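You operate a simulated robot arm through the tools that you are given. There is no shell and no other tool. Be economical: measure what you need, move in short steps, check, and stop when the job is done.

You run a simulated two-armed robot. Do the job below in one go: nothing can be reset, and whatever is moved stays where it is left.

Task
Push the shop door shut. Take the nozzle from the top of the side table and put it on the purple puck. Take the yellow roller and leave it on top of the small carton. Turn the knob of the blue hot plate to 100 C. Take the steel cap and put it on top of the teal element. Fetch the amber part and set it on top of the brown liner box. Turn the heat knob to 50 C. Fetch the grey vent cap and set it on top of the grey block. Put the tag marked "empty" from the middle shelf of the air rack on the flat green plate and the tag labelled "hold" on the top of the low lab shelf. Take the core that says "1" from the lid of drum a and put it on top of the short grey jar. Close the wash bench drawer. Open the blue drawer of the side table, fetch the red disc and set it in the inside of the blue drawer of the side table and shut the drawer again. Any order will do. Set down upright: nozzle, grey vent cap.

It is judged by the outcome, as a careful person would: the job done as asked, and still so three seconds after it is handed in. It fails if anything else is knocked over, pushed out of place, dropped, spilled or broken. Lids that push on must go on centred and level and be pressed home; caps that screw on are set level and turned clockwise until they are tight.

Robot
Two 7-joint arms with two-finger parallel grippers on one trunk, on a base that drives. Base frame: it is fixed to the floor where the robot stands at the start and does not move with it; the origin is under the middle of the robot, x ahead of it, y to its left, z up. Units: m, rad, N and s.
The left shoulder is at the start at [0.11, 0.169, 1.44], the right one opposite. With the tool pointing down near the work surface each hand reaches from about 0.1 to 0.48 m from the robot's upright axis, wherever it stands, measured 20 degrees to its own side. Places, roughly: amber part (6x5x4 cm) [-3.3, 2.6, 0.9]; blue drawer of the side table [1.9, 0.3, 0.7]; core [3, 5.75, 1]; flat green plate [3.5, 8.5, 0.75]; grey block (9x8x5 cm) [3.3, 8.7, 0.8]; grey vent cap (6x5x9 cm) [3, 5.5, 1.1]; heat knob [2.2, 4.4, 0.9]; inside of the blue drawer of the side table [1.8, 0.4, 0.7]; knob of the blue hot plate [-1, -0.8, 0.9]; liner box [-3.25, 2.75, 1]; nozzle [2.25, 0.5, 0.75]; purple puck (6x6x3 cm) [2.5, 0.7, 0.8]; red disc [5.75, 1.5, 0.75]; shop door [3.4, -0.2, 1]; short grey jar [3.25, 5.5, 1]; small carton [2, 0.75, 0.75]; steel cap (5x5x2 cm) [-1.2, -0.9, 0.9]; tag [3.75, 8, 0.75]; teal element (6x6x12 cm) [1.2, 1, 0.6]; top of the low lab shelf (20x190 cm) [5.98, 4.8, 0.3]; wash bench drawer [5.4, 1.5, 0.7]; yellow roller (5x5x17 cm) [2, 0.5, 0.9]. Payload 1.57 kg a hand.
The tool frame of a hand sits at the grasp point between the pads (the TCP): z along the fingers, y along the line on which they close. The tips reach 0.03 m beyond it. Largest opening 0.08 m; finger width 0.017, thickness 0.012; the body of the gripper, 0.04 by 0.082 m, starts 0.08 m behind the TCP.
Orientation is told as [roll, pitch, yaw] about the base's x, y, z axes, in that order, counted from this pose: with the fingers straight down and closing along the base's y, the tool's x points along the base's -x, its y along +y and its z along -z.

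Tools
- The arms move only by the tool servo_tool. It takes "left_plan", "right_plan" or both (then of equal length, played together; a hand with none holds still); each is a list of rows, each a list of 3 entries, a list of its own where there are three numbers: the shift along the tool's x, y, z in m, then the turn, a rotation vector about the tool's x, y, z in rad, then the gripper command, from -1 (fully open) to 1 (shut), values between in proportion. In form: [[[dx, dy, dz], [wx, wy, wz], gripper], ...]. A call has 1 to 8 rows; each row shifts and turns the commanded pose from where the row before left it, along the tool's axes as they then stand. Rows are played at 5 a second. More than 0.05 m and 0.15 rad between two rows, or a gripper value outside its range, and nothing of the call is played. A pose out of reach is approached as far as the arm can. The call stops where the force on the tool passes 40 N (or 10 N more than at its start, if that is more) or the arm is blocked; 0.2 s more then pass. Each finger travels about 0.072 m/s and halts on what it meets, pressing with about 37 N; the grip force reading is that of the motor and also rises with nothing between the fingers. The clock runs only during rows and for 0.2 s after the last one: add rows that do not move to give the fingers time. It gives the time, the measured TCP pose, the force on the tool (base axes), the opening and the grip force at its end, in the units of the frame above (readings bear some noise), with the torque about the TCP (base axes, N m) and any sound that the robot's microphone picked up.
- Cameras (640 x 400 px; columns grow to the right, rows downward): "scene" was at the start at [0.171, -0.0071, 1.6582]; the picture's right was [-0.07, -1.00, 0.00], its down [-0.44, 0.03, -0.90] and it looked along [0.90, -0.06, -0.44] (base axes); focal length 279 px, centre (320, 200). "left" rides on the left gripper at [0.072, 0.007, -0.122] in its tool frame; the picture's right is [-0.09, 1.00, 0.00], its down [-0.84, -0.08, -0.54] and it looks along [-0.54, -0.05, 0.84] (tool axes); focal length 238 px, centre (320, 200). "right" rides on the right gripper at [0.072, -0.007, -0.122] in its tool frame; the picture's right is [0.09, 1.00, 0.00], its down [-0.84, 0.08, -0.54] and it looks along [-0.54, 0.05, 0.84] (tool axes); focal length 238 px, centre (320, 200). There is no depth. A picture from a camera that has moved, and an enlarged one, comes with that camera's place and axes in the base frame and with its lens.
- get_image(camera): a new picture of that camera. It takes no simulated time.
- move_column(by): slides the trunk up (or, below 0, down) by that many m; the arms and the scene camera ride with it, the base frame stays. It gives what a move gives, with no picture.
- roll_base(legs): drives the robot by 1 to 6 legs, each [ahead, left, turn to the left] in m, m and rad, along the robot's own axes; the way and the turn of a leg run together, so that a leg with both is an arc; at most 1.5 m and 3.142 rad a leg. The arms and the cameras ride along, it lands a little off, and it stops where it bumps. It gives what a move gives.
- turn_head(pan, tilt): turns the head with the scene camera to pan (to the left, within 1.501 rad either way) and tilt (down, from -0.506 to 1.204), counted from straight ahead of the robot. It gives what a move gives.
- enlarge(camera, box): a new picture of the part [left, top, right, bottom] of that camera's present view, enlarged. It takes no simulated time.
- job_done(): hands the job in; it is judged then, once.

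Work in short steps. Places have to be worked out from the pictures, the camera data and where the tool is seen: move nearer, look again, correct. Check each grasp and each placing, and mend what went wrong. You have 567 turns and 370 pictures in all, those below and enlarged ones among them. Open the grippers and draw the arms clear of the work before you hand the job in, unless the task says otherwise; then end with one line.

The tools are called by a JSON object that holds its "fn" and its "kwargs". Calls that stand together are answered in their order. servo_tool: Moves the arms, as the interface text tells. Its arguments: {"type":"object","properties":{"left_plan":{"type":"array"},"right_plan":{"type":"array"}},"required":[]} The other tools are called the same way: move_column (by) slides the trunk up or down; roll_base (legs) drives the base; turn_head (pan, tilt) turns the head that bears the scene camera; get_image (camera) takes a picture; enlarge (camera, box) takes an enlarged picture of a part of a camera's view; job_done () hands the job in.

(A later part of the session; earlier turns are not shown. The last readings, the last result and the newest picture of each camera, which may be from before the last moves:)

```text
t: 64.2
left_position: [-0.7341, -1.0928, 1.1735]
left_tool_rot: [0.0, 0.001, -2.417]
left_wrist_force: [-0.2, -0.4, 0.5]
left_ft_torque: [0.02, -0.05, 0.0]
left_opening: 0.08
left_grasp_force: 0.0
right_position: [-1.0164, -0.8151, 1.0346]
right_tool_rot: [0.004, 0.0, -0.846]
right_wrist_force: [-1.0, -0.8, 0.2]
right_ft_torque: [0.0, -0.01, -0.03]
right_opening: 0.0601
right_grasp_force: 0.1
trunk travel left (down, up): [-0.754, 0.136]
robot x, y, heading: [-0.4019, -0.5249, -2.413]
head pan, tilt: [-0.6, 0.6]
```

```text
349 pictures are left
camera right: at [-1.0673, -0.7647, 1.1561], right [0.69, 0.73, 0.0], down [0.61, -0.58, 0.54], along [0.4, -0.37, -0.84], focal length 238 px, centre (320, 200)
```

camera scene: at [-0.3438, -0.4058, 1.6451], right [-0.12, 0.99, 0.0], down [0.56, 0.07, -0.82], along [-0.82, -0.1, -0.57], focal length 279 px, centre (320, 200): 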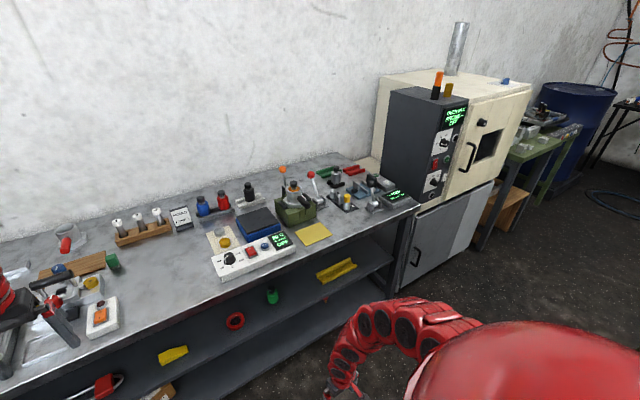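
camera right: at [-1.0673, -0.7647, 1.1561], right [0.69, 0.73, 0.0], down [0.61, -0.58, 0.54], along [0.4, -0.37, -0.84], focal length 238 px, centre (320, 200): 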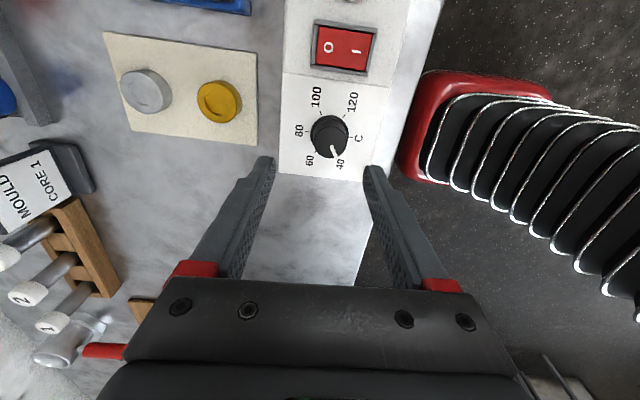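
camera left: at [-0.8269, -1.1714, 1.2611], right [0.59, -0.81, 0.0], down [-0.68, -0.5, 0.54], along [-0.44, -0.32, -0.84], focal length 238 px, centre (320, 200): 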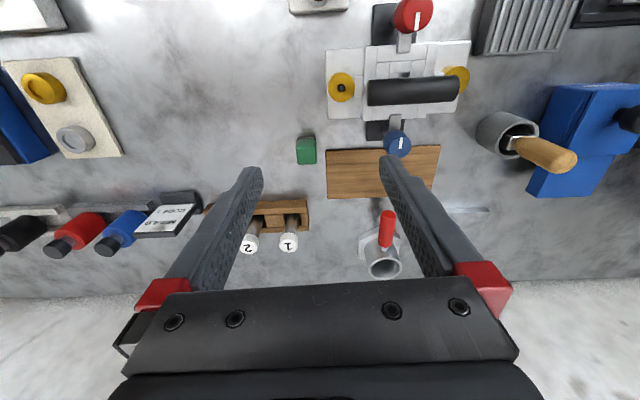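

I centre over the knob (about 1 cm shift) and descend partway, then check.

{"fn": "servo_tool", "kwargs": {"right_plan": [[[-0.0104, 0.0102, 0.02], [0, 0, 0], -0.5], [[0, 0, 0.03], [0, 0, 0], -0.5], [[0, 0, 0.025], [0, 0, 0], -0.5], [[0, 0, 0], [0, 0, 0], -0.5]]}}

{"fn": "get_image", "kwargs": {"camera": "right"}}

```text
t: 65.2
left_position: [-0.7343, -1.0935, 1.1736]
left_tool_rot: [-0.001, 0.0, -2.417]
left_wrist_force: [0.7, 0.3, 0.1]
left_ft_torque: [-0.01, 0.01, 0.02]
left_opening: 0.0801
left_grasp_force: 0.1
right_position: [-1.0119, -0.8158, 0.9615]
right_tool_rot: [0.002, 0.0, -0.849]
right_wrist_force: [0.1, -0.5, 0.6]
right_ft_torque: [0.01, 0.0, 0.02]
right_opening: 0.06
right_grasp_force: 0.0
right hand out of reach, approached as far as the arm can: row 1
trunk travel left (down, up): [-0.754, 0.136]
robot x, y, heading: [-0.406, -0.5272, -2.413]
head pan, tilt: [-0.6, 0.6]
```

```text
348 pictures are left
camera right: at [-1.0632, -0.7663, 1.0834], right [0.69, 0.73, 0.0], down [0.61, -0.58, 0.54], along [0.4, -0.37, -0.84], focal length 238 px, centre (320, 200)
```

right: 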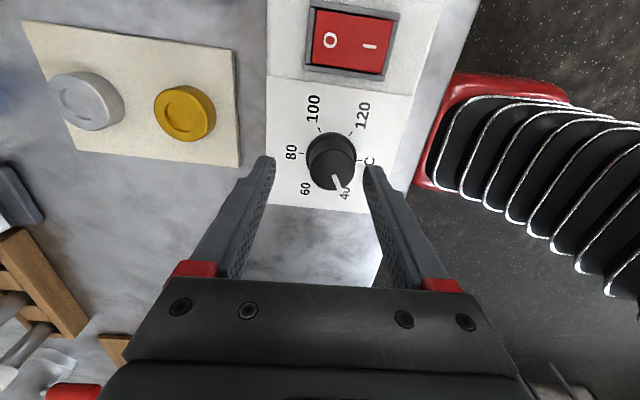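

Correct about 1.2 cm toward the knob and lower to just above the panel, then look before closing.

{"fn": "servo_tool", "kwargs": {"right_plan": [[[-0.0073, 0.0097, 0.01], [0, 0, 0], -0.5], [[0, 0, 0], [0, 0, 0], -0.5]]}}

{"fn": "get_image", "kwargs": {"camera": "right"}}

```text
t: 65.8
left_position: [-0.7351, -1.0926, 1.1741]
left_tool_rot: [0.0, -0.001, -2.417]
left_wrist_force: [0.1, 0.2, 0.1]
left_ft_torque: [0.02, 0.03, 0.0]
left_opening: 0.08
left_grasp_force: 0.1
right_position: [-0.9977, -0.8158, 0.9522]
right_tool_rot: [0.006, 0.0, -0.848]
right_wrist_force: [0.1, -0.1, -0.2]
right_ft_torque: [0.01, -0.04, -0.01]
right_opening: 0.0602
right_grasp_force: 0.0
trunk travel left (down, up): [-0.754, 0.136]
robot x, y, heading: [-0.4064, -0.5286, -2.415]
head pan, tilt: [-0.6, 0.6]
```

```text
347 pictures are left
camera right: at [-1.0505, -0.7653, 1.0735], right [0.69, 0.73, 0.0], down [0.61, -0.58, 0.54], along [0.4, -0.37, -0.84], focal length 238 px, centre (320, 200)
```

right: 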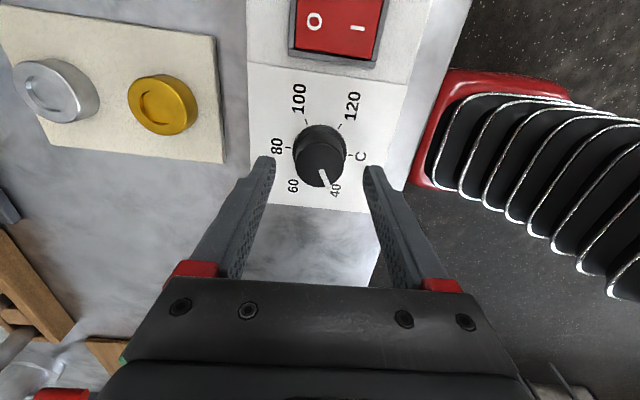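

The knob lies exactly where the fingertips will land. Descend 3.6 cm.

{"fn": "servo_tool", "kwargs": {"right_plan": [[[0, 0, 0.02], [0, 0, 0], -0.5], [[0, 0, 0.014], [0, 0, 0], -0.5], [[0, 0, 0], [0, 0, 0], -0.5]]}}

{"fn": "get_image", "kwargs": {"camera": "right"}}

```text
t: 66.5
left_position: [-0.7323, -1.0915, 1.1738]
left_tool_rot: [0.0, 0.001, -2.418]
left_wrist_force: [0.4, 0.0, -0.8]
left_ft_torque: [0.04, -0.05, -0.02]
left_opening: 0.08
left_grasp_force: 0.0
right_position: [-1.0001, -0.8185, 0.9249]
right_tool_rot: [-0.007, -0.001, -0.848]
right_wrist_force: [4.4, -0.7, 19.1]
right_ft_torque: [0.53, -0.66, -0.1]
right_opening: 0.0627
right_grasp_force: 1.4
trunk travel left (down, up): [-0.754, 0.136]
robot x, y, heading: [-0.4073, -0.5288, -2.414]
head pan, tilt: [-0.6, 0.6]
stopped in row 3 (right hand): the force on the tool passed its limit at 48 N (the readings are from after the stop); the commanded pose is now the measured one
```

```text
346 pictures are left
camera right: at [-1.0503, -0.7671, 1.0469], right [0.69, 0.73, -0.01], down [0.61, -0.57, 0.54], along [0.39, -0.38, -0.84], focal length 238 px, centre (320, 200)
```

right: 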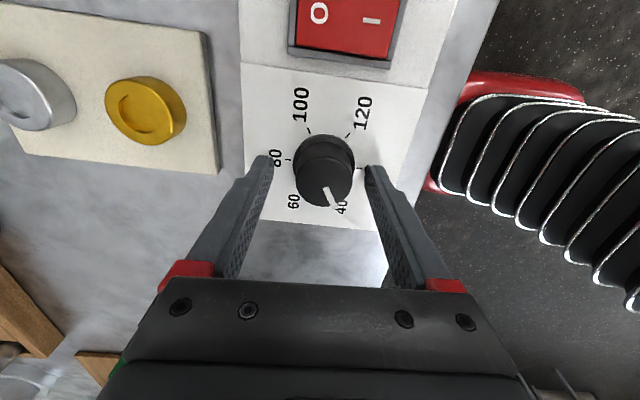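

Contact with the panel at tips z≈0.895. I lift 3 mm, centre 5 mm and close on the knob.

{"fn": "servo_tool", "kwargs": {"right_plan": [[[0.0055, 0.0015, -0.004], [0, 0, 0], -0.5], [[0, 0, 0], [0, 0, 0], 0], [[0, 0, 0], [0, 0, 0], 0.3], [[0, 0, 0], [0, 0, 0], 0.5], [[0, 0, 0], [0, 0, 0], 0.5]]}}

{"fn": "get_image", "kwargs": {"camera": "right"}}

```text
t: 67.7
left_position: [-0.735, -1.0932, 1.1736]
left_tool_rot: [0.001, -0.001, -2.418]
left_wrist_force: [0.6, 0.9, 0.3]
left_ft_torque: [0.01, 0.02, -0.03]
left_opening: 0.0798
left_grasp_force: 0.0
right_position: [-1.003, -0.8104, 0.9277]
right_tool_rot: [-0.003, 0.001, -0.851]
right_wrist_force: [3.0, 5.5, -4.3]
right_ft_torque: [0.46, 0.13, -0.06]
right_opening: 0.0352
right_grasp_force: 42.4
trunk travel left (down, up): [-0.754, 0.136]
robot x, y, heading: [-0.4027, -0.5285, -2.414]
head pan, tilt: [-0.6, 0.6]
```

```text
345 pictures are left
camera right: at [-1.054, -0.7604, 1.0491], right [0.69, 0.73, 0.0], down [0.61, -0.58, 0.54], along [0.39, -0.37, -0.84], focal length 238 px, centre (320, 200)
```

right: 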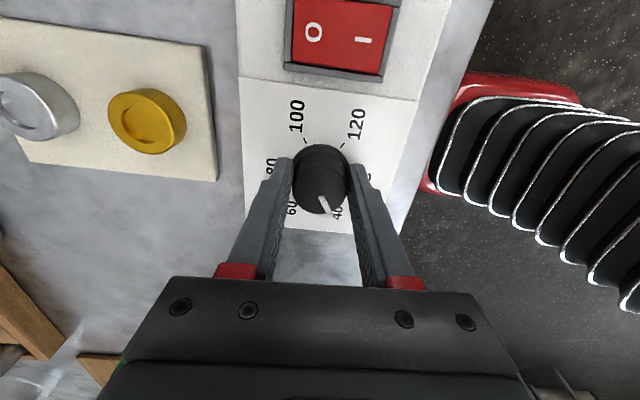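

Grip on the knob is good. I turn clockwise.

{"fn": "servo_tool", "kwargs": {"right_plan": [[[0, 0, 0], [0, 0, 0.15], 0.5], [[0, 0, 0], [0, 0, 0.15], 0.5], [[0, 0, 0], [0, 0, 0.15], 0.5], [[0, 0, 0], [0, 0, 0.15], 0.5], [[0, 0, 0], [0, 0, 0.15], 0.5], [[0, 0, 0], [0, 0, 0.15], 0.5], [[0, 0, 0], [0, 0, 0.15], 0.5], [[0, 0, 0], [0, 0, 0.15], 0.5]]}}

{"fn": "get_image", "kwargs": {"camera": "right"}}

```text
t: 69.5
left_position: [-0.7312, -1.0926, 1.1741]
left_tool_rot: [-0.002, -0.004, -2.418]
left_wrist_force: [-0.4, -0.4, -0.3]
left_ft_torque: [0.02, -0.01, -0.01]
left_opening: 0.0798
left_grasp_force: 0.1
right_position: [-0.9998, -0.8116, 0.9282]
right_tool_rot: [0.0, -0.004, -2.05]
right_wrist_force: [26.7, 13.5, -13.5]
right_ft_torque: [0.82, -0.92, 0.07]
right_opening: 0.0352
right_grasp_force: 42.2
trunk travel left (down, up): [-0.754, 0.136]
robot x, y, heading: [-0.4064, -0.5257, -2.414]
head pan, tilt: [-0.6, 0.6]
```

```text
344 pictures are left
camera right: at [-0.9713, -0.7434, 1.0495], right [0.93, -0.38, 0.0], down [-0.32, -0.78, 0.54], along [-0.21, -0.5, -0.84], focal length 238 px, centre (320, 200)
```

right: 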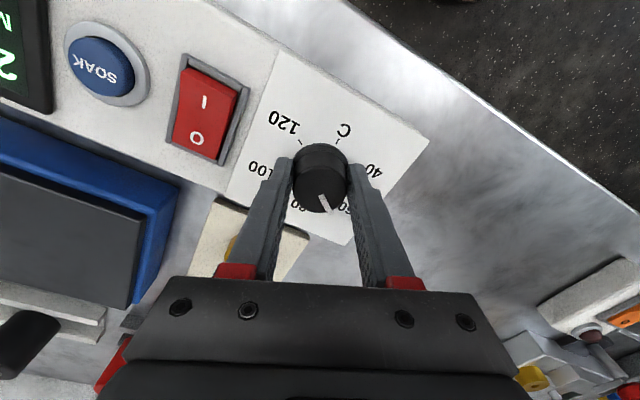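

It turns with the hand, but side force is building; I relieve it by a small shift and go on turning.

{"fn": "servo_tool", "kwargs": {"right_plan": [[[0.0027, 0.002, 0], [0, 0, 0.1], 0.5], [[0, 0, 0], [0, 0, 0.15], 0.5], [[0, 0, 0], [0, 0, 0.15], 0.5], [[0, 0, 0], [0, 0, 0.15], 0.5], [[0, 0, 0], [0, 0, 0.15], 0.5], [[0, 0, 0], [0, 0, 0.15], 0.5]]}}

{"fn": "get_image", "kwargs": {"camera": "right"}}

```text
t: 70.8
left_position: [-0.7318, -1.0947, 1.1727]
left_tool_rot: [-0.001, 0.003, -2.418]
left_wrist_force: [-0.5, 0.0, 0.0]
left_ft_torque: [0.0, 0.0, -0.01]
left_opening: 0.0801
left_grasp_force: 0.0
right_position: [-0.9991, -0.8118, 0.9269]
right_tool_rot: [0.002, -0.006, -2.899]
right_wrist_force: [20.3, -5.7, -9.9]
right_ft_torque: [-0.39, -0.19, -0.01]
right_opening: 0.0352
right_grasp_force: 42.5
trunk travel left (down, up): [-0.754, 0.136]
robot x, y, heading: [-0.407, -0.5263, -2.413]
head pan, tilt: [-0.6, 0.6]
```

```text
343 pictures are left
camera right: at [-0.9291, -0.7877, 1.0497], right [0.33, -0.94, 0.0], down [-0.79, -0.27, 0.55], along [-0.52, -0.18, -0.84], focal length 238 px, centre (320, 200)
```

right: 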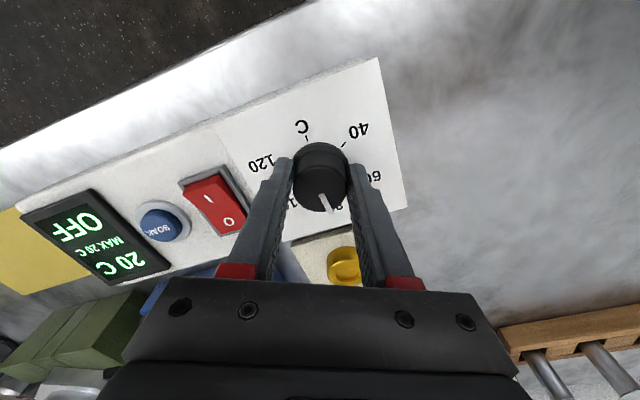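

{"fn": "servo_tool", "kwargs": {"right_plan": [[[0.0018, 0.001, 0], [0, 0, 0.14], 0.5], [[0, 0, 0], [0, 0, 0.15], 0.5], [[0, 0, 0], [0, 0, 0.15], 0.5], [[0, 0, 0], [0, 0, 0.15], 0.5], [[0, 0, 0], [0, 0, 0.15], 0.5], [[0, 0, 0], [0, 0, 0.15], 0.5], [[0, 0, 0], [0, 0, 0.15], 0.5], [[0, 0, 0], [0, 0, 0.05], 0.5]]}}

{"fn": "enlarge", "kwargs": {"camera": "right", "box": [240, 110, 400, 230]}}

```text
t: 72.7
left_position: [-0.7351, -1.0958, 1.1731]
left_tool_rot: [-0.002, 0.0, -2.417]
left_wrist_force: [0.4, 0.6, 0.7]
left_ft_torque: [-0.01, -0.02, 0.01]
left_opening: 0.0802
left_grasp_force: 0.0
right_position: [-1.0002, -0.8142, 0.9288]
right_tool_rot: [0.008, -0.003, 2.293]
right_wrist_force: [-11.2, -22.0, 15.5]
right_ft_torque: [-0.05, 0.94, 0.05]
right_opening: 0.0356
right_grasp_force: 42.5
trunk travel left (down, up): [-0.754, 0.136]
robot x, y, heading: [-0.4052, -0.5288, -2.416]
head pan, tilt: [-0.6, 0.6]
```

```text
3.33 times, centred on (320, 170) of right
camera zoom: at [-0.945, -0.8627, 1.05], right [-0.69, -0.73, 0.01], down [-0.61, 0.58, 0.54], along [-0.4, 0.37, -0.84], focal length 794 px, centre (320, 300)
```

zoom: 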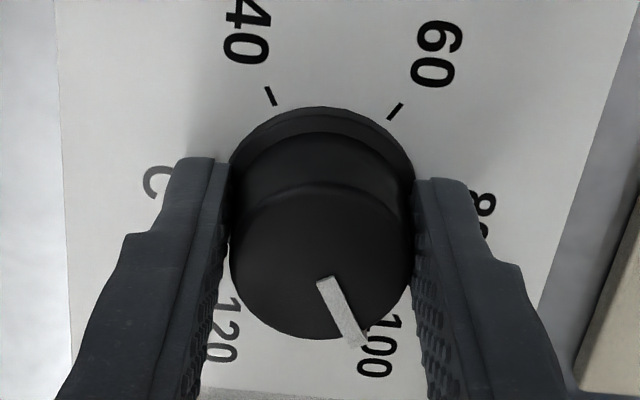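

The pointer lies on 100. I open and lift.

{"fn": "servo_tool", "kwargs": {"right_plan": [[[0, 0, 0], [0, 0, 0], -0.5], [[0, 0, 0], [0, 0, 0], -0.5], [[0, 0, -0.03], [0, 0, 0], -0.5], [[0, 0, -0.03], [0, 0, 0], -0.5], [[0, 0, -0.02], [0, 0, 0], -0.5], [[0, 0, 0], [0, 0, 0], -0.5]]}}

{"fn": "enlarge", "kwargs": {"camera": "right", "box": [240, 70, 400, 190]}}

```text
t: 74.0
left_position: [-0.7348, -1.0927, 1.1726]
left_tool_rot: [-0.001, 0.0, -2.418]
left_wrist_force: [-0.6, 0.6, -0.9]
left_ft_torque: [0.0, 0.02, 0.01]
left_opening: 0.0801
left_grasp_force: 0.1
right_position: [-1.0084, -0.8178, 1.0061]
right_tool_rot: [0.0, 0.001, 2.295]
right_wrist_force: [1.2, 0.3, 0.4]
right_ft_torque: [0.0, 0.04, -0.03]
right_opening: 0.0599
right_grasp_force: 0.1
right hand out of reach, approached as far as the arm can: row 4, 5
trunk travel left (down, up): [-0.754, 0.136]
robot x, y, heading: [-0.4037, -0.5266, -2.422]
head pan, tilt: [-0.6, 0.6]
```

```text
3.33 times, centred on (320, 130) of right
camera zoom: at [-0.9542, -0.8661, 1.1278], right [-0.69, -0.73, 0.0], down [-0.61, 0.58, 0.54], along [-0.39, 0.37, -0.84], focal length 794 px, centre (320, 433)
```

zoom: 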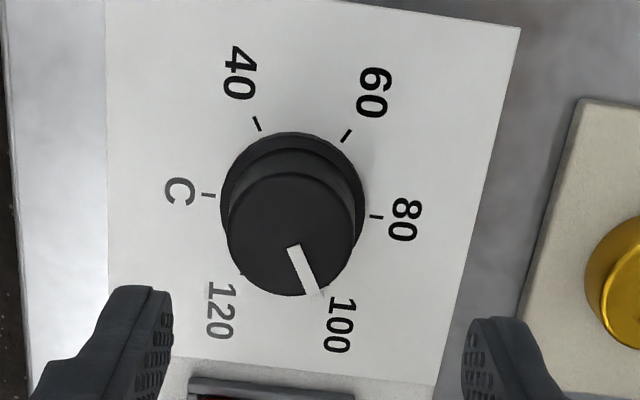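

Pointer on 100. Next the steel cap: turn the wrist back and drive ahead 0.16 m to bring it in range.

{"fn": "servo_tool", "kwargs": {"right_plan": [[[0, 0, 0], [0, 0, -0.15], -1], [[0, 0, 0], [0, 0, -0.15], -1], [[0, 0, 0], [0, 0, -0.15], -1], [[0, 0, 0], [0, 0, -0.15], -1], [[0, 0, 0], [0, 0, -0.15], -1], [[0, 0, 0], [0, 0, -0.15], -1], [[0, 0, 0], [0, 0, -0.15], -1], [[0, 0, 0], [0, 0, -0.15], -1]]}}

{"fn": "servo_tool", "kwargs": {"right_plan": [[[0, 0, -0.02], [0, 0, -0.15], -1], [[0, 0, -0.02], [0, 0, -0.15], -1], [[-0.02, 0, 0], [0, 0, -0.07], -1], [[-0.02, 0, -0.03], [0, 0, 0], -1], [[0, 0, -0.03], [0, 0, 0], -1], [[0, 0, 0], [0, 0, 0], -1]]}}

{"fn": "roll_base", "kwargs": {"legs": [[0.15, 0, 0]]}}

{"fn": "get_image", "kwargs": {"camera": "right"}}

```text
t: 75.8
left_position: [-0.7344, -1.0924, 1.1725]
left_tool_rot: [0.001, 0.001, -2.418]
left_wrist_force: [0.0, 0.4, 0.5]
left_ft_torque: [-0.01, -0.05, -0.05]
left_opening: 0.0799
left_grasp_force: 0.1
right_position: [-1.0083, -0.8189, 1.0044]
right_tool_rot: [0.001, -0.001, -2.785]
right_wrist_force: [-0.2, -0.5, 0.1]
right_ft_torque: [-0.01, 0.01, -0.01]
right_opening: 0.0801
right_grasp_force: 0.0
trunk travel left (down, up): [-0.754, 0.136]
robot x, y, heading: [-0.4069, -0.5261, -2.416]
head pan, tilt: [-0.6, 0.6]
```

```text
t: 77.2
left_position: [-0.7342, -1.0941, 1.1735]
left_tool_rot: [0.0, -0.001, -2.419]
left_wrist_force: [-0.5, 0.1, -0.5]
left_ft_torque: [0.0, 0.03, 0.01]
left_opening: 0.0801
left_grasp_force: 0.0
right_position: [-1.0467, -0.8459, 1.1074]
right_tool_rot: [0.0, -0.003, -2.417]
right_wrist_force: [-0.1, -0.1, -0.2]
right_ft_torque: [0.01, -0.03, 0.02]
right_opening: 0.0801
right_grasp_force: 0.0
right hand out of reach, approached as far as the arm can: row 1, 2
trunk travel left (down, up): [-0.754, 0.136]
robot x, y, heading: [-0.405, -0.5299, -2.418]
head pan, tilt: [-0.6, 0.6]
```

```text
t: 78.6
left_position: [-0.8457, -1.191, 1.1739]
left_tool_rot: [0.001, 0.0, -2.418]
left_wrist_force: [-0.6, 0.7, 0.5]
left_ft_torque: [0.02, 0.02, -0.01]
left_opening: 0.0801
left_grasp_force: 0.0
right_position: [-1.1571, -0.9435, 1.1087]
right_tool_rot: [-0.001, -0.005, -2.419]
right_wrist_force: [0.4, -0.6, 0.0]
right_ft_torque: [-0.01, 0.03, -0.04]
right_opening: 0.08
right_grasp_force: 0.1
trunk travel left (down, up): [-0.754, 0.136]
robot x, y, heading: [-0.5166, -0.6258, -2.416]
head pan, tilt: [-0.6, 0.6]
```

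```text
340 pictures are left
camera right: at [-1.1049, -0.8898, 1.2296], right [0.73, -0.69, 0.0], down [-0.57, -0.61, 0.55], along [-0.37, -0.4, -0.84], focal length 238 px, centre (320, 200)
```

right: 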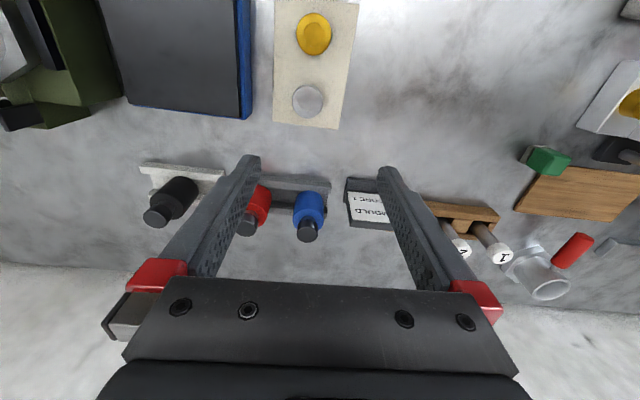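

The cap is 1 cm nearer and 1.8 cm to the right of the hand. Shift and descend partway.

{"fn": "servo_tool", "kwargs": {"right_plan": [[[0.0097, -0.018, 0.03], [0, 0, 0], -1], [[0, 0, 0.045], [0, 0, 0], -1], [[0, 0, 0.045], [0, 0, 0], -1], [[0, 0, 0.04], [0, 0, 0], -1], [[0, 0, 0], [0, 0, 0], -1]]}}

{"fn": "get_image", "kwargs": {"camera": "right"}}

```text
t: 79.8
left_position: [-0.8476, -1.1919, 1.1735]
left_tool_rot: [-0.001, 0.0, -2.417]
left_wrist_force: [-0.3, 0.6, -0.9]
left_ft_torque: [-0.01, 0.04, 0.0]
left_opening: 0.0797
left_grasp_force: 0.1
right_position: [-1.161, -0.9274, 0.9472]
right_tool_rot: [0.001, -0.006, -2.419]
right_wrist_force: [-0.6, -0.3, 0.7]
right_ft_torque: [0.0, 0.0, 0.02]
right_opening: 0.08
right_grasp_force: 0.1
trunk travel left (down, up): [-0.754, 0.136]
robot x, y, heading: [-0.5173, -0.6257, -2.416]
head pan, tilt: [-0.6, 0.6]
```

```text
339 pictures are left
camera right: at [-1.1101, -0.8732, 1.0692], right [0.73, -0.69, 0.0], down [-0.57, -0.61, 0.55], along [-0.37, -0.4, -0.84], focal length 238 px, centre (320, 200)
```

right: 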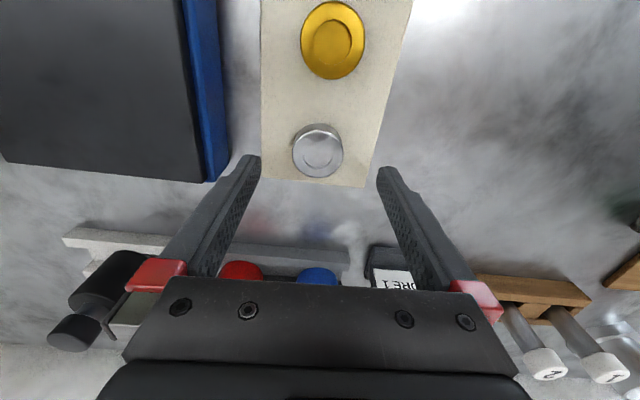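

Well aligned. Descend 4.5 cm and close.

{"fn": "servo_tool", "kwargs": {"right_plan": [[[0.002, -0.002, 0.025], [0, 0, 0], -1], [[0, 0, 0.018], [0, 0, 0], -1], [[0, 0, 0], [0, 0, 0], -1]]}}

{"fn": "servo_tool", "kwargs": {"right_plan": [[[0, 0, 0], [0, 0, 0], 0], [[0, 0, 0], [0, 0, 0], 0.3], [[0, 0, 0], [0, 0, 0], 0.5], [[0, 0, 0], [0, 0, 0], 0.5]]}}

{"fn": "get_image", "kwargs": {"camera": "right"}}

```text
t: 80.6
left_position: [-0.8466, -1.1929, 1.1733]
left_tool_rot: [0.0, 0.0, -2.417]
left_wrist_force: [0.4, -0.3, -0.4]
left_ft_torque: [0.01, -0.01, 0.0]
left_opening: 0.0799
left_grasp_force: 0.1
right_position: [-1.1623, -0.9231, 0.9046]
right_tool_rot: [0.001, -0.004, -2.418]
right_wrist_force: [-0.9, 0.4, -0.2]
right_ft_torque: [0.03, 0.03, 0.02]
right_opening: 0.08
right_grasp_force: 0.0
trunk travel left (down, up): [-0.754, 0.136]
robot x, y, heading: [-0.5166, -0.6257, -2.419]
head pan, tilt: [-0.6, 0.6]
```

```text
t: 81.6
left_position: [-0.847, -1.1926, 1.1734]
left_tool_rot: [0.0, 0.001, -2.417]
left_wrist_force: [-0.1, -0.8, -0.1]
left_ft_torque: [-0.02, -0.03, -0.01]
left_opening: 0.0799
left_grasp_force: 0.2
right_position: [-1.1631, -0.9238, 0.9041]
right_tool_rot: [0.003, -0.005, -2.419]
right_wrist_force: [0.7, -0.3, -0.4]
right_ft_torque: [0.01, -0.03, 0.02]
right_opening: 0.0408
right_grasp_force: 37.3
trunk travel left (down, up): [-0.754, 0.136]
robot x, y, heading: [-0.5183, -0.6256, -2.414]
head pan, tilt: [-0.6, 0.6]
```

```text
338 pictures are left
camera right: at [-1.1108, -0.8695, 1.025], right [0.73, -0.69, 0.0], down [-0.57, -0.61, 0.55], along [-0.37, -0.4, -0.84], focal length 238 px, centre (320, 200)
```

right: 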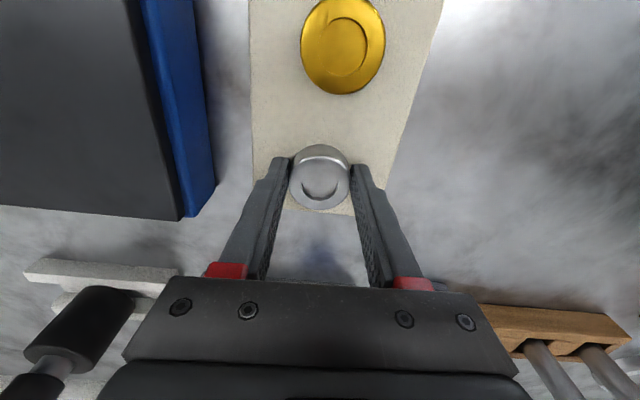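

The cap is held (opening 0.041). Lift and back off from the bench.

{"fn": "servo_tool", "kwargs": {"right_plan": [[[0, 0, -0.04], [0, 0, 0], 0.5], [[0, 0, -0.045], [0, 0, 0], 0.5], [[0, 0, -0.045], [0, 0, 0], 0.5], [[0, 0, -0.045], [0, 0, 0], 0.5], [[0, 0, 0], [0, 0, 0], 0.5]]}}

{"fn": "roll_base", "kwargs": {"legs": [[-0.6, 0, 0]]}}

{"fn": "turn_head", "kwargs": {"pan": 0, "tilt": 0.55}}

{"fn": "get_image", "kwargs": {"camera": "scene"}}

```text
t: 82.8
left_position: [-0.8478, -1.1922, 1.1736]
left_tool_rot: [-0.001, 0.0, -2.417]
left_wrist_force: [-0.9, 0.5, 0.1]
left_ft_torque: [0.0, 0.0, 0.01]
left_opening: 0.0801
left_grasp_force: 0.1
right_position: [-1.1623, -0.9221, 1.0792]
right_tool_rot: [0.002, -0.004, -2.419]
right_wrist_force: [0.2, 0.4, -2.3]
right_ft_torque: [0.0, -0.04, -0.02]
right_opening: 0.0408
right_grasp_force: 36.7
trunk travel left (down, up): [-0.754, 0.136]
robot x, y, heading: [-0.518, -0.6268, -2.417]
head pan, tilt: [-0.6, 0.6]
```

```text
t: 86.2
left_position: [-0.4014, -0.7968, 1.1734]
left_tool_rot: [-0.001, 0.0, -2.424]
left_wrist_force: [1.2, -0.1, 0.6]
left_ft_torque: [-0.01, 0.01, -0.01]
left_opening: 0.08
left_grasp_force: 0.1
right_position: [-0.7146, -0.5243, 1.0783]
right_tool_rot: [0.0, -0.002, -2.424]
right_wrist_force: [0.2, -0.3, -1.5]
right_ft_torque: [0.0, 0.0, 0.01]
right_opening: 0.0405
right_grasp_force: 36.9
trunk travel left (down, up): [-0.754, 0.136]
robot x, y, heading: [-0.0678, -0.2321, -2.422]
head pan, tilt: [-0.6, 0.6]
```

```text
t: 87.2
left_position: [-0.4008, -0.7961, 1.1732]
left_tool_rot: [0.002, 0.0, -2.421]
left_wrist_force: [0.6, -0.6, -0.2]
left_ft_torque: [0.03, 0.02, -0.01]
left_opening: 0.0801
left_grasp_force: 0.1
right_position: [-0.7144, -0.5228, 1.0797]
right_tool_rot: [0.001, -0.005, -2.424]
right_wrist_force: [-0.6, 0.1, -1.1]
right_ft_torque: [0.01, -0.02, 0.03]
right_opening: 0.0406
right_grasp_force: 37.5
trunk travel left (down, up): [-0.754, 0.136]
robot x, y, heading: [-0.0728, -0.2344, -2.419]
head pan, tilt: [0.0, 0.55]
```

```text
337 pictures are left
camera scene: at [-0.1992, -0.3447, 1.6496], right [-0.66, 0.75, 0.0], down [0.39, 0.34, -0.85], along [-0.64, -0.56, -0.52], focal length 279 px, centre (320, 200)
```

scene: 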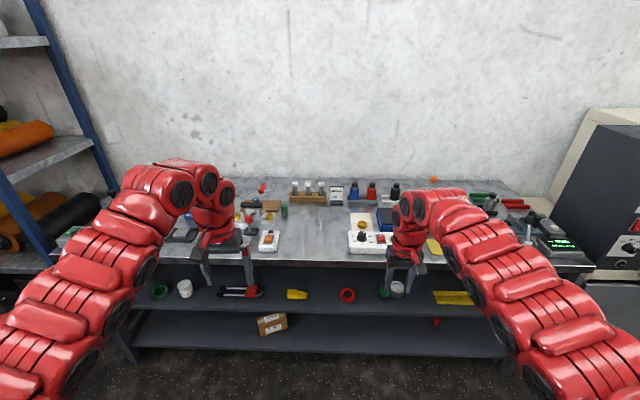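

Bench left in order. I turn left to face the blue rack.

{"fn": "roll_base", "kwargs": {"legs": [[0, 0, 1.6], [0, 0, 1.5]]}}

{"fn": "get_image", "kwargs": {"camera": "scene"}}

```text
t: 95.3
left_position: [0.2631, 0.3324, 1.173]
left_tool_rot: [0.0, 0.0, 0.716]
left_wrist_force: [-0.5, 0.4, 0.4]
left_ft_torque: [-0.04, 0.01, 0.01]
left_opening: 0.0801
left_grasp_force: 0.0
right_position: [0.5763, 0.0593, 1.0798]
right_tool_rot: [0.0, -0.003, 0.717]
right_wrist_force: [0.3, -0.3, -1.7]
right_ft_torque: [0.0, 0.0, 0.05]
right_opening: 0.041
right_grasp_force: 37.1
trunk travel left (down, up): [-0.754, 0.136]
robot x, y, heading: [-0.0701, -0.2315, 0.716]
head pan, tilt: [0.0, 0.55]
```

```text
336 pictures are left
camera scene: at [0.0579, -0.1205, 1.6496], right [0.66, -0.75, 0.0], down [-0.39, -0.34, -0.85], along [0.64, 0.56, -0.52], focal length 279 px, centre (320, 200)
```

scene: 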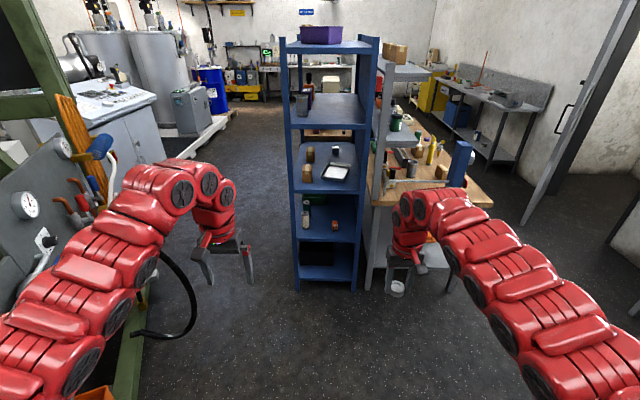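

{"fn": "enlarge", "kwargs": {"camera": "scene", "box": [270, 130, 390, 300]}}

```text
2.35 times, centred on (330, 215) of scene
camera zoom: at [0.0579, -0.1205, 1.6496], right [0.66, -0.75, 0.0], down [-0.39, -0.34, -0.85], along [0.64, 0.56, -0.52], focal length 656 px, centre (296, 165)
```

zoom: 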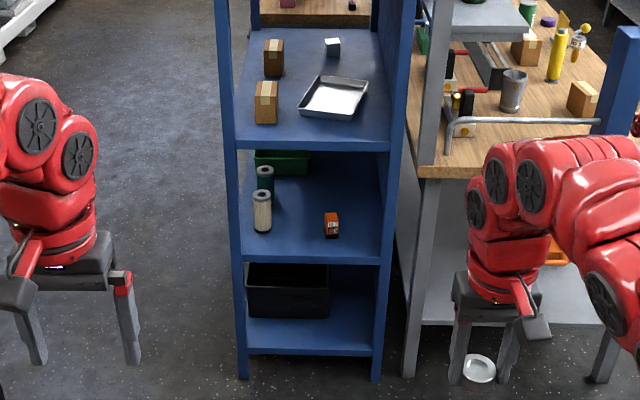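

The teal element stands behind a cream one on the fourth shelf (clearance about 0.3 m), so the cap must be re-gripped with near-horizontal fingers first. I drive toward the side table to use its top and survey it.

{"fn": "roll_base", "kwargs": {"legs": [[0, -0.55, 0], [0.6, 0, 0]]}}

{"fn": "turn_head", "kwargs": {"pan": 0, "tilt": 0.6}}

{"fn": "get_image", "kwargs": {"camera": "scene"}}

```text
t: 101.4
left_position: [1.083, 0.3045, 1.1733]
left_tool_rot: [0.001, 0.001, 0.709]
left_wrist_force: [0.2, 0.0, -0.6]
left_ft_torque: [-0.01, 0.0, 0.0]
left_opening: 0.0798
left_grasp_force: 0.0
right_position: [1.393, 0.0279, 1.0796]
right_tool_rot: [0.0, -0.006, 0.71]
right_wrist_force: [0.3, -0.2, -2.1]
right_ft_torque: [0.0, 0.03, 0.01]
right_opening: 0.0409
right_grasp_force: 36.7
trunk travel left (down, up): [-0.754, 0.136]
robot x, y, heading: [0.7464, -0.2583, 0.71]
head pan, tilt: [0.0, 0.55]
```

```text
t: 102.1
left_position: [1.0824, 0.3042, 1.1734]
left_tool_rot: [-0.001, 0.001, 0.711]
left_wrist_force: [0.1, 0.3, -0.9]
left_ft_torque: [0.01, -0.01, -0.01]
left_opening: 0.0801
left_grasp_force: 0.0
right_position: [1.3942, 0.0293, 1.0791]
right_tool_rot: [0.0, -0.004, 0.709]
right_wrist_force: [-0.4, -0.5, -1.9]
right_ft_torque: [-0.03, -0.01, 0.03]
right_opening: 0.0408
right_grasp_force: 36.9
trunk travel left (down, up): [-0.754, 0.136]
robot x, y, heading: [0.746, -0.2564, 0.713]
head pan, tilt: [0.0, 0.6]
```

```text
334 pictures are left
camera scene: at [0.8739, -0.1479, 1.6451], right [0.65, -0.76, 0.0], down [-0.43, -0.37, -0.82], along [0.63, 0.54, -0.57], focal length 279 px, centre (320, 200)
```

scene: 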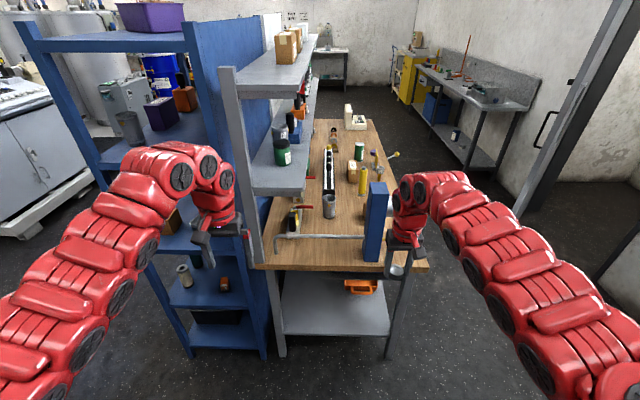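

The table's long right side is where the drawer and objects are. I drive around to that side.

{"fn": "roll_base", "kwargs": {"legs": [[0.42, -0.82, 0], [0.94, -0.29, 0]]}}

{"fn": "turn_head", "kwargs": {"pan": 1.2, "tilt": 0.6}}

{"fn": "get_image", "kwargs": {"camera": "scene"}}

```text
t: 111.3
left_position: [2.7962, 0.3239, 1.1791]
left_tool_rot: [-0.011, -0.008, 0.69]
left_wrist_force: [0.0, -0.1, -0.2]
left_ft_torque: [-0.04, 0.0, -0.01]
left_opening: 0.08
left_grasp_force: 0.0
right_position: [3.096, 0.0511, 1.0882]
right_tool_rot: [-0.014, -0.015, 0.714]
right_wrist_force: [0.1, -0.2, -2.0]
right_ft_torque: [0.02, 0.07, 0.01]
right_opening: 0.041
right_grasp_force: 37.2
trunk travel left (down, up): [-0.754, 0.136]
robot x, y, heading: [2.4612, -0.2328, 0.697]
head pan, tilt: [0.0, 0.6]
stopped in leg 2: the robot was blocked; the commanded pose is now the measured one
```

```text
t: 112.7
left_position: [2.7968, 0.3228, 1.1769]
left_tool_rot: [-0.009, -0.012, 0.689]
left_wrist_force: [-0.1, -0.2, 0.4]
left_ft_torque: [0.03, -0.04, 0.02]
left_opening: 0.0799
left_grasp_force: 0.0
right_position: [3.0982, 0.05, 1.0875]
right_tool_rot: [-0.011, -0.012, 0.71]
right_wrist_force: [0.7, -0.2, -1.5]
right_ft_torque: [0.0, -0.02, -0.01]
right_opening: 0.0405
right_grasp_force: 36.6
trunk travel left (down, up): [-0.754, 0.136]
robot x, y, heading: [2.4655, -0.23, 0.69]
head pan, tilt: [1.201, 0.6]
```

```text
333 pictures are left
camera scene: at [2.4759, -0.0957, 1.6454], right [0.95, 0.32, 0.01], down [0.19, -0.54, -0.82], along [-0.25, 0.78, -0.57], focal length 279 px, centre (320, 200)
```

scene: 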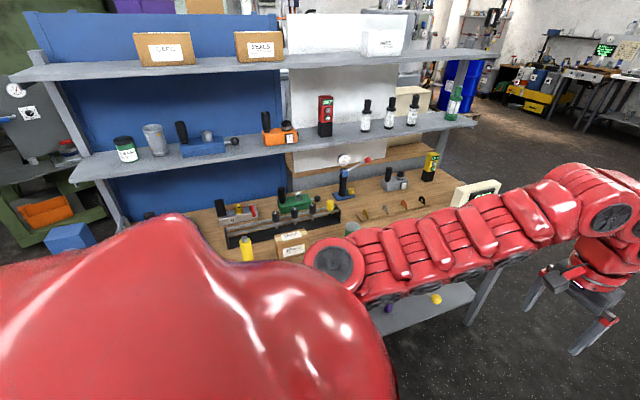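

The robot was blocked. I look ahead-right to see what it touched.

{"fn": "turn_head", "kwargs": {"pan": -0.3, "tilt": 0.5}}

{"fn": "get_image", "kwargs": {"camera": "scene"}}

```text
t: 114.3
left_position: [2.7974, 0.3229, 1.1774]
left_tool_rot: [-0.009, -0.011, 0.69]
left_wrist_force: [-0.6, -0.3, -1.1]
left_ft_torque: [0.01, -0.01, -0.01]
left_opening: 0.0801
left_grasp_force: 0.0
right_position: [3.0976, 0.0499, 1.0881]
right_tool_rot: [-0.012, -0.011, 0.71]
right_wrist_force: [0.4, 0.2, -2.5]
right_ft_torque: [0.01, 0.04, 0.0]
right_opening: 0.0409
right_grasp_force: 37.4
trunk travel left (down, up): [-0.754, 0.136]
robot x, y, heading: [2.4637, -0.2326, 0.693]
head pan, tilt: [-0.3, 0.499]
```

```text
332 pictures are left
camera scene: at [2.5879, -0.1444, 1.6561], right [0.38, -0.92, 0.01], down [-0.43, -0.18, -0.88], along [0.82, 0.34, -0.47], focal length 279 px, centre (320, 200)
```

scene: 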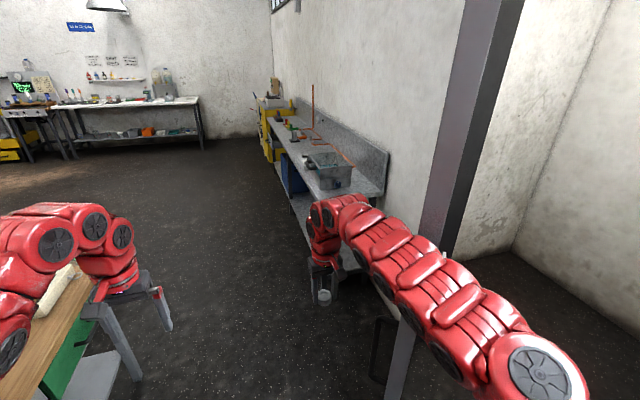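

The right forearm met the free edge of the open shop door. I back off and turn to the table.

{"fn": "roll_base", "kwargs": {"legs": [[-0.12, 0.0, 0], [0, 0, 0.9], [0, 0, 0.68]]}}

{"fn": "turn_head", "kwargs": {"pan": 0, "tilt": 0.7}}

{"fn": "get_image", "kwargs": {"camera": "scene"}}

```text
t: 119.7
left_position: [1.8159, 0.032, 1.174]
left_tool_rot: [-0.002, 0.002, 2.269]
left_wrist_force: [0.5, 0.2, -0.2]
left_ft_torque: [0.0, -0.01, -0.02]
left_opening: 0.0803
left_grasp_force: 0.0
right_position: [2.0862, 0.3352, 1.0796]
right_tool_rot: [0.002, -0.002, 2.289]
right_wrist_force: [0.3, -0.3, -1.3]
right_ft_torque: [-0.04, -0.02, 0.01]
right_opening: 0.0408
right_grasp_force: 36.5
trunk travel left (down, up): [-0.754, 0.136]
robot x, y, heading: [2.3706, -0.3097, 2.274]
head pan, tilt: [-0.3, 0.499]
```

```text
t: 120.5
left_position: [1.8157, 0.033, 1.1736]
left_tool_rot: [0.0, 0.001, 2.268]
left_wrist_force: [0.0, -0.7, 0.6]
left_ft_torque: [-0.01, 0.02, 0.01]
left_opening: 0.08
left_grasp_force: 0.0
right_position: [2.0863, 0.3347, 1.0785]
right_tool_rot: [0.0, -0.002, 2.287]
right_wrist_force: [0.4, 0.8, -2.6]
right_ft_torque: [-0.02, -0.01, 0.01]
right_opening: 0.0408
right_grasp_force: 37.1
trunk travel left (down, up): [-0.754, 0.136]
robot x, y, heading: [2.372, -0.306, 2.271]
head pan, tilt: [0.0, 0.7]
```

```text
331 pictures are left
camera scene: at [2.2649, -0.1834, 1.6365], right [0.76, 0.65, 0.0], down [0.42, -0.49, -0.77], along [-0.49, 0.58, -0.64], focal length 279 px, centre (320, 200)
```

scene: 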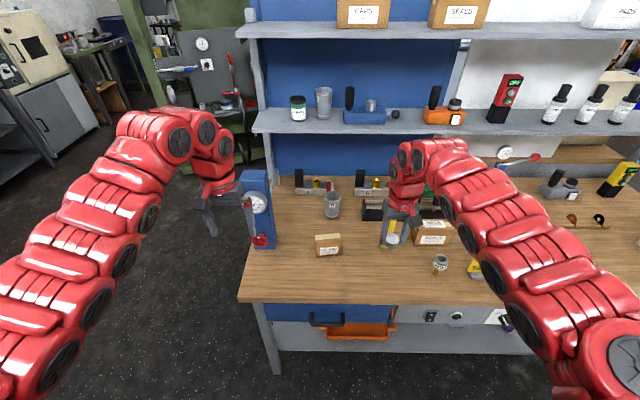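

{"fn": "enlarge", "kwargs": {"camera": "scene", "box": [230, 160, 550, 360]}}

{"fn": "get_image", "kwargs": {"camera": "right"}}

```text
2.00 times, centred on (390, 260) of scene
camera zoom: at [2.2649, -0.1834, 1.6365], right [0.76, 0.65, 0.0], down [0.42, -0.49, -0.77], along [-0.49, 0.58, -0.64], focal length 558 px, centre (180, 80)
```

zoom: 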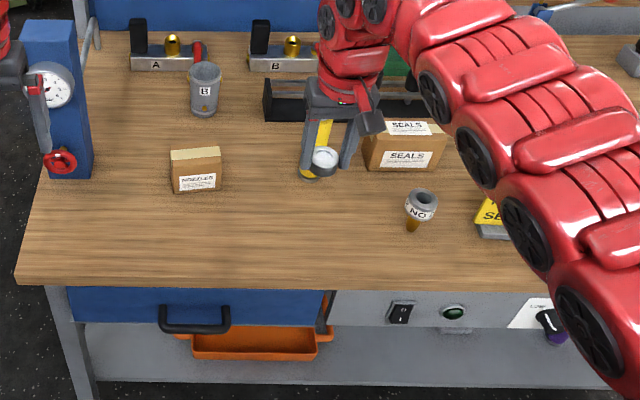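

```text
329 pictures are left
camera right: at [2.1405, 0.2854, 1.1999], right [-0.69, -0.72, 0.0], down [-0.61, 0.58, 0.54], along [-0.39, 0.38, -0.84], focal length 238 px, centre (320, 200)
```

right: 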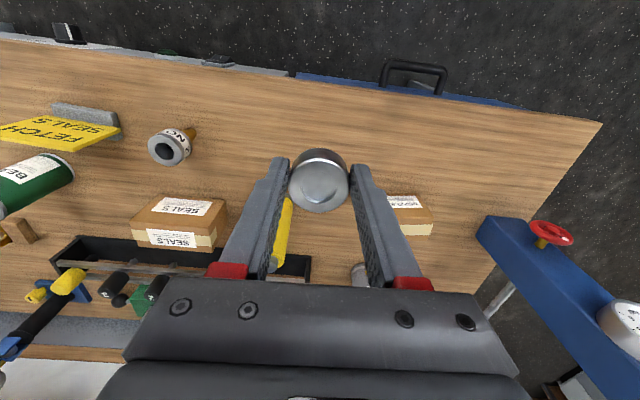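

I see the table layout. I move the left hand away from the blue gauge post, then drive ahead 0.12 m to set the cap on the free spot behind the front edge.

{"fn": "servo_tool", "kwargs": {"left_plan": [[[0, -0.04, 0], [0, 0, 0], -1], [[0, -0.04, 0], [0, 0, 0], -1], [[0, -0.02, 0], [0, 0, 0], -1], [[0, 0, 0], [0, 0, 0], -1]], "right_plan": [[[0, -0.02, 0], [0, 0, 0], 0.5], [[0, -0.01, 0], [0, 0, 0], 0.5], [[0, 0, 0], [0, 0, 0], 0.5], [[0, 0, 0], [0, 0, 0], 0.5]]}}

{"fn": "roll_base", "kwargs": {"legs": [[0.1, 0, 0]]}}

{"fn": "servo_tool", "kwargs": {"right_plan": [[[0.01, 0, 0.04], [0, 0, 0], 0.5], [[0.01, 0, 0.045], [0, 0, 0], 0.5], [[0, 0, 0.045], [0, 0, 0], 0.5], [[0, 0, 0.045], [0, 0, 0], 0.5], [[0, 0, 0], [0, 0, 0], 0.5]]}}

{"fn": "get_image", "kwargs": {"camera": "right"}}

```text
t: 121.5
left_position: [1.8917, 0.0972, 1.171]
left_tool_rot: [-0.001, 0.002, 2.269]
left_wrist_force: [-0.5, 0.2, -1.3]
left_ft_torque: [0.0, -0.02, -0.01]
left_opening: 0.0799
left_grasp_force: 0.1
right_position: [2.1089, 0.3543, 1.0781]
right_tool_rot: [0.0, -0.003, 2.288]
right_wrist_force: [-0.4, -0.2, -1.4]
right_ft_torque: [-0.02, 0.0, 0.01]
right_opening: 0.0408
right_grasp_force: 36.7
trunk travel left (down, up): [-0.754, 0.136]
robot x, y, heading: [2.374, -0.3095, 2.275]
head pan, tilt: [0.0, 0.7]
```

```text
t: 122.6
left_position: [1.8285, 0.1726, 1.1711]
left_tool_rot: [0.0, 0.002, 2.269]
left_wrist_force: [0.9, 0.2, -0.7]
left_ft_torque: [0.0, 0.03, -0.02]
left_opening: 0.08
left_grasp_force: 0.0
right_position: [2.0452, 0.4301, 1.0785]
right_tool_rot: [-0.001, -0.002, 2.288]
right_wrist_force: [0.1, 0.5, -1.3]
right_ft_torque: [-0.02, 0.0, 0.01]
right_opening: 0.0405
right_grasp_force: 37.2
trunk travel left (down, up): [-0.754, 0.136]
robot x, y, heading: [2.306, -0.2386, 2.274]
head pan, tilt: [0.0, 0.7]
```

```text
t: 123.8
left_position: [1.8295, 0.171, 1.1715]
left_tool_rot: [0.0, 0.002, 2.27]
left_wrist_force: [0.7, -0.3, 0.3]
left_ft_torque: [0.01, 0.0, -0.01]
left_opening: 0.0797
left_grasp_force: 0.0
right_position: [2.0584, 0.4166, 0.9047]
right_tool_rot: [-0.002, -0.001, 2.289]
right_wrist_force: [0.0, -0.7, -1.8]
right_ft_torque: [-0.02, -0.01, 0.0]
right_opening: 0.0408
right_grasp_force: 37.0
trunk travel left (down, up): [-0.754, 0.136]
robot x, y, heading: [2.3073, -0.2339, 2.274]
head pan, tilt: [0.0, 0.7]
```

```text
328 pictures are left
camera right: at [2.1122, 0.3671, 1.0263], right [-0.69, -0.72, 0.0], down [-0.61, 0.58, 0.54], along [-0.39, 0.38, -0.84], focal length 238 px, centre (320, 200)
```

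right: 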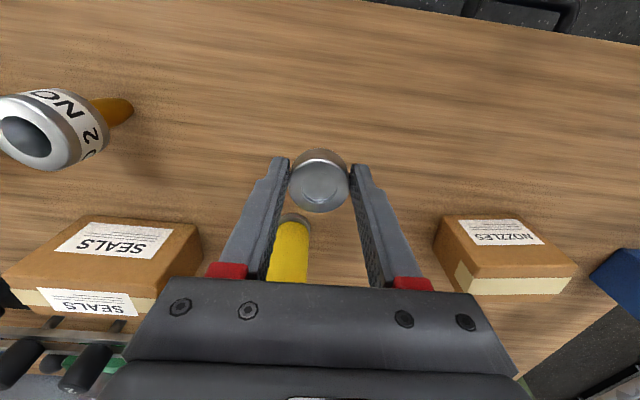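

Free table below. I lower the cap until contact.

{"fn": "servo_tool", "kwargs": {"right_plan": [[[0.005, 0, 0.04], [0, 0, 0], 0.5], [[0.005, 0, 0.03], [0, 0, 0], 0.5], [[0, 0, 0.015], [0, 0, 0], 0.5], [[0, 0, 0.01], [0, 0, 0], 0.5], [[0, 0, 0.01], [0, 0, 0], 0.5], [[0, 0, 0.01], [0, 0, 0], 0.5]]}}

```text
t: 124.6
left_position: [1.8285, 0.169, 1.173]
left_tool_rot: [0.0, 0.001, 2.268]
left_wrist_force: [-0.9, 0.6, -0.2]
left_ft_torque: [-0.06, -0.01, 0.0]
left_opening: 0.0801
left_grasp_force: 0.0
right_position: [2.0652, 0.4082, 0.8305]
right_tool_rot: [-0.002, -0.005, 2.29]
right_wrist_force: [6.7, -14.8, 27.9]
right_ft_torque: [-1.07, 0.22, 0.37]
right_opening: 0.0404
right_grasp_force: 37.4
trunk travel left (down, up): [-0.754, 0.136]
robot x, y, heading: [2.3087, -0.2365, 2.28]
head pan, tilt: [0.0, 0.7]
stopped in row 3 (right hand): the force on the tool passed its limit at 49 N (the readings are from after the stop); the commanded pose is now the measured one
```

Contact: table top at about z 0.795. I ease up slightly and release.

{"fn": "servo_tool", "kwargs": {"right_plan": [[[0, 0, -0.001], [0, 0, 0], 0.5], [[0, 0, 0], [0, 0, 0], 0], [[0, 0, 0], [0, 0, 0], -0.5], [[0, 0, 0], [0, 0, 0], -1], [[0, 0, -0.03], [0, 0, 0], -1], [[0, 0, -0.04], [0, 0, 0], -1], [[0, 0, 0], [0, 0, 0], -1]]}}

{"fn": "get_image", "kwargs": {"camera": "right"}}

```text
t: 126.2
left_position: [1.8275, 0.1724, 1.171]
left_tool_rot: [0.0, 0.003, 2.268]
left_wrist_force: [0.3, 0.9, 0.2]
left_ft_torque: [-0.01, 0.02, -0.03]
left_opening: 0.0799
left_grasp_force: 0.0
right_position: [2.0646, 0.4109, 0.8981]
right_tool_rot: [-0.001, -0.005, 2.286]
right_wrist_force: [-0.7, 0.6, -0.3]
right_ft_torque: [-0.01, 0.0, -0.01]
right_opening: 0.08
right_grasp_force: 0.1
trunk travel left (down, up): [-0.754, 0.136]
robot x, y, heading: [2.304, -0.2322, 2.274]
head pan, tilt: [0.0, 0.7]
```

```text
327 pictures are left
camera right: at [2.1183, 0.3611, 1.0183], right [-0.69, -0.72, 0.0], down [-0.61, 0.58, 0.55], along [-0.4, 0.38, -0.84], focal length 238 px, centre (320, 200)
```

right: 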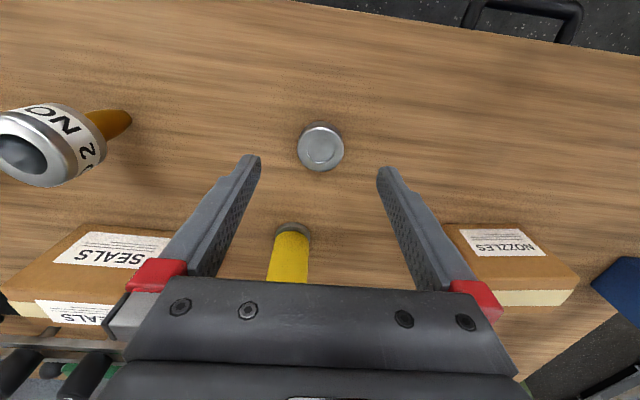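

The cap sits flat on the table. Before re-gripping it I use the free hands for the roller: raise the right hand, drive ahead 7 cm, and look from above.

{"fn": "servo_tool", "kwargs": {"right_plan": [[[-0.02, 0, -0.045], [0, 0, 0], -1], [[-0.02, -0.01, -0.045], [0, 0, 0], -1], [[-0.02, -0.01, -0.045], [0, 0, 0], -1], [[0, 0, -0.03], [0, 0, 0], -1], [[0, 0, 0], [0, 0, 0], -1]]}}

{"fn": "roll_base", "kwargs": {"legs": [[0.07, 0, 0]]}}

{"fn": "get_image", "kwargs": {"camera": "right"}}

{"fn": "get_image", "kwargs": {"camera": "scene"}}

```text
refused: row 2 steps farther than a row can; nothing moved
```

```text
t: 127.2
left_position: [1.7835, 0.2235, 1.1728]
left_tool_rot: [-0.001, 0.0, 2.271]
left_wrist_force: [-0.5, 0.0, -0.5]
left_ft_torque: [-0.01, 0.01, 0.01]
left_opening: 0.0802
left_grasp_force: 0.0
right_position: [2.0204, 0.4636, 0.8976]
right_tool_rot: [-0.001, -0.009, 2.287]
right_wrist_force: [0.8, -1.0, 0.0]
right_ft_torque: [0.02, -0.01, -0.01]
right_opening: 0.0799
right_grasp_force: 0.0
trunk travel left (down, up): [-0.754, 0.136]
robot x, y, heading: [2.2626, -0.1807, 2.272]
head pan, tilt: [0.0, 0.7]
```

```text
326 pictures are left
camera right: at [2.0739, 0.4131, 1.0195], right [-0.69, -0.72, 0.0], down [-0.61, 0.58, 0.55], along [-0.4, 0.38, -0.84], focal length 238 px, centre (320, 200)
```

right: 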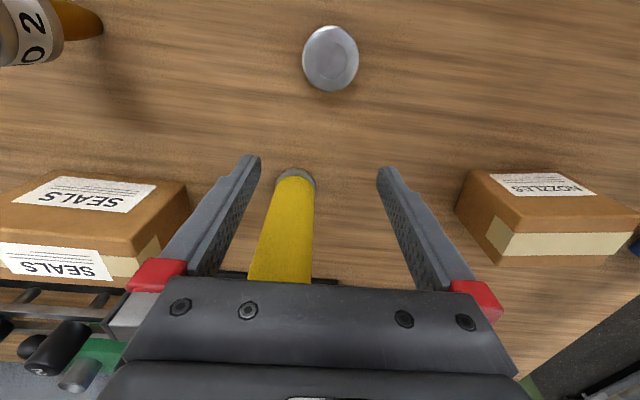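

```text
325 pictures are left
camera scene: at [2.1568, -0.0563, 1.6368], right [0.76, 0.65, 0.0], down [0.42, -0.49, -0.77], along [-0.49, 0.58, -0.64], focal length 279 px, centre (320, 200)
```

scene: 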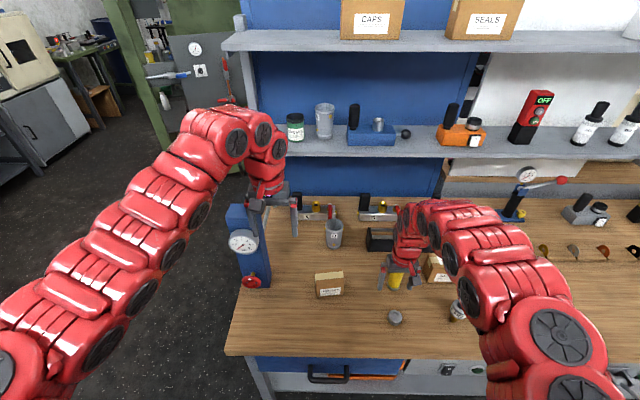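

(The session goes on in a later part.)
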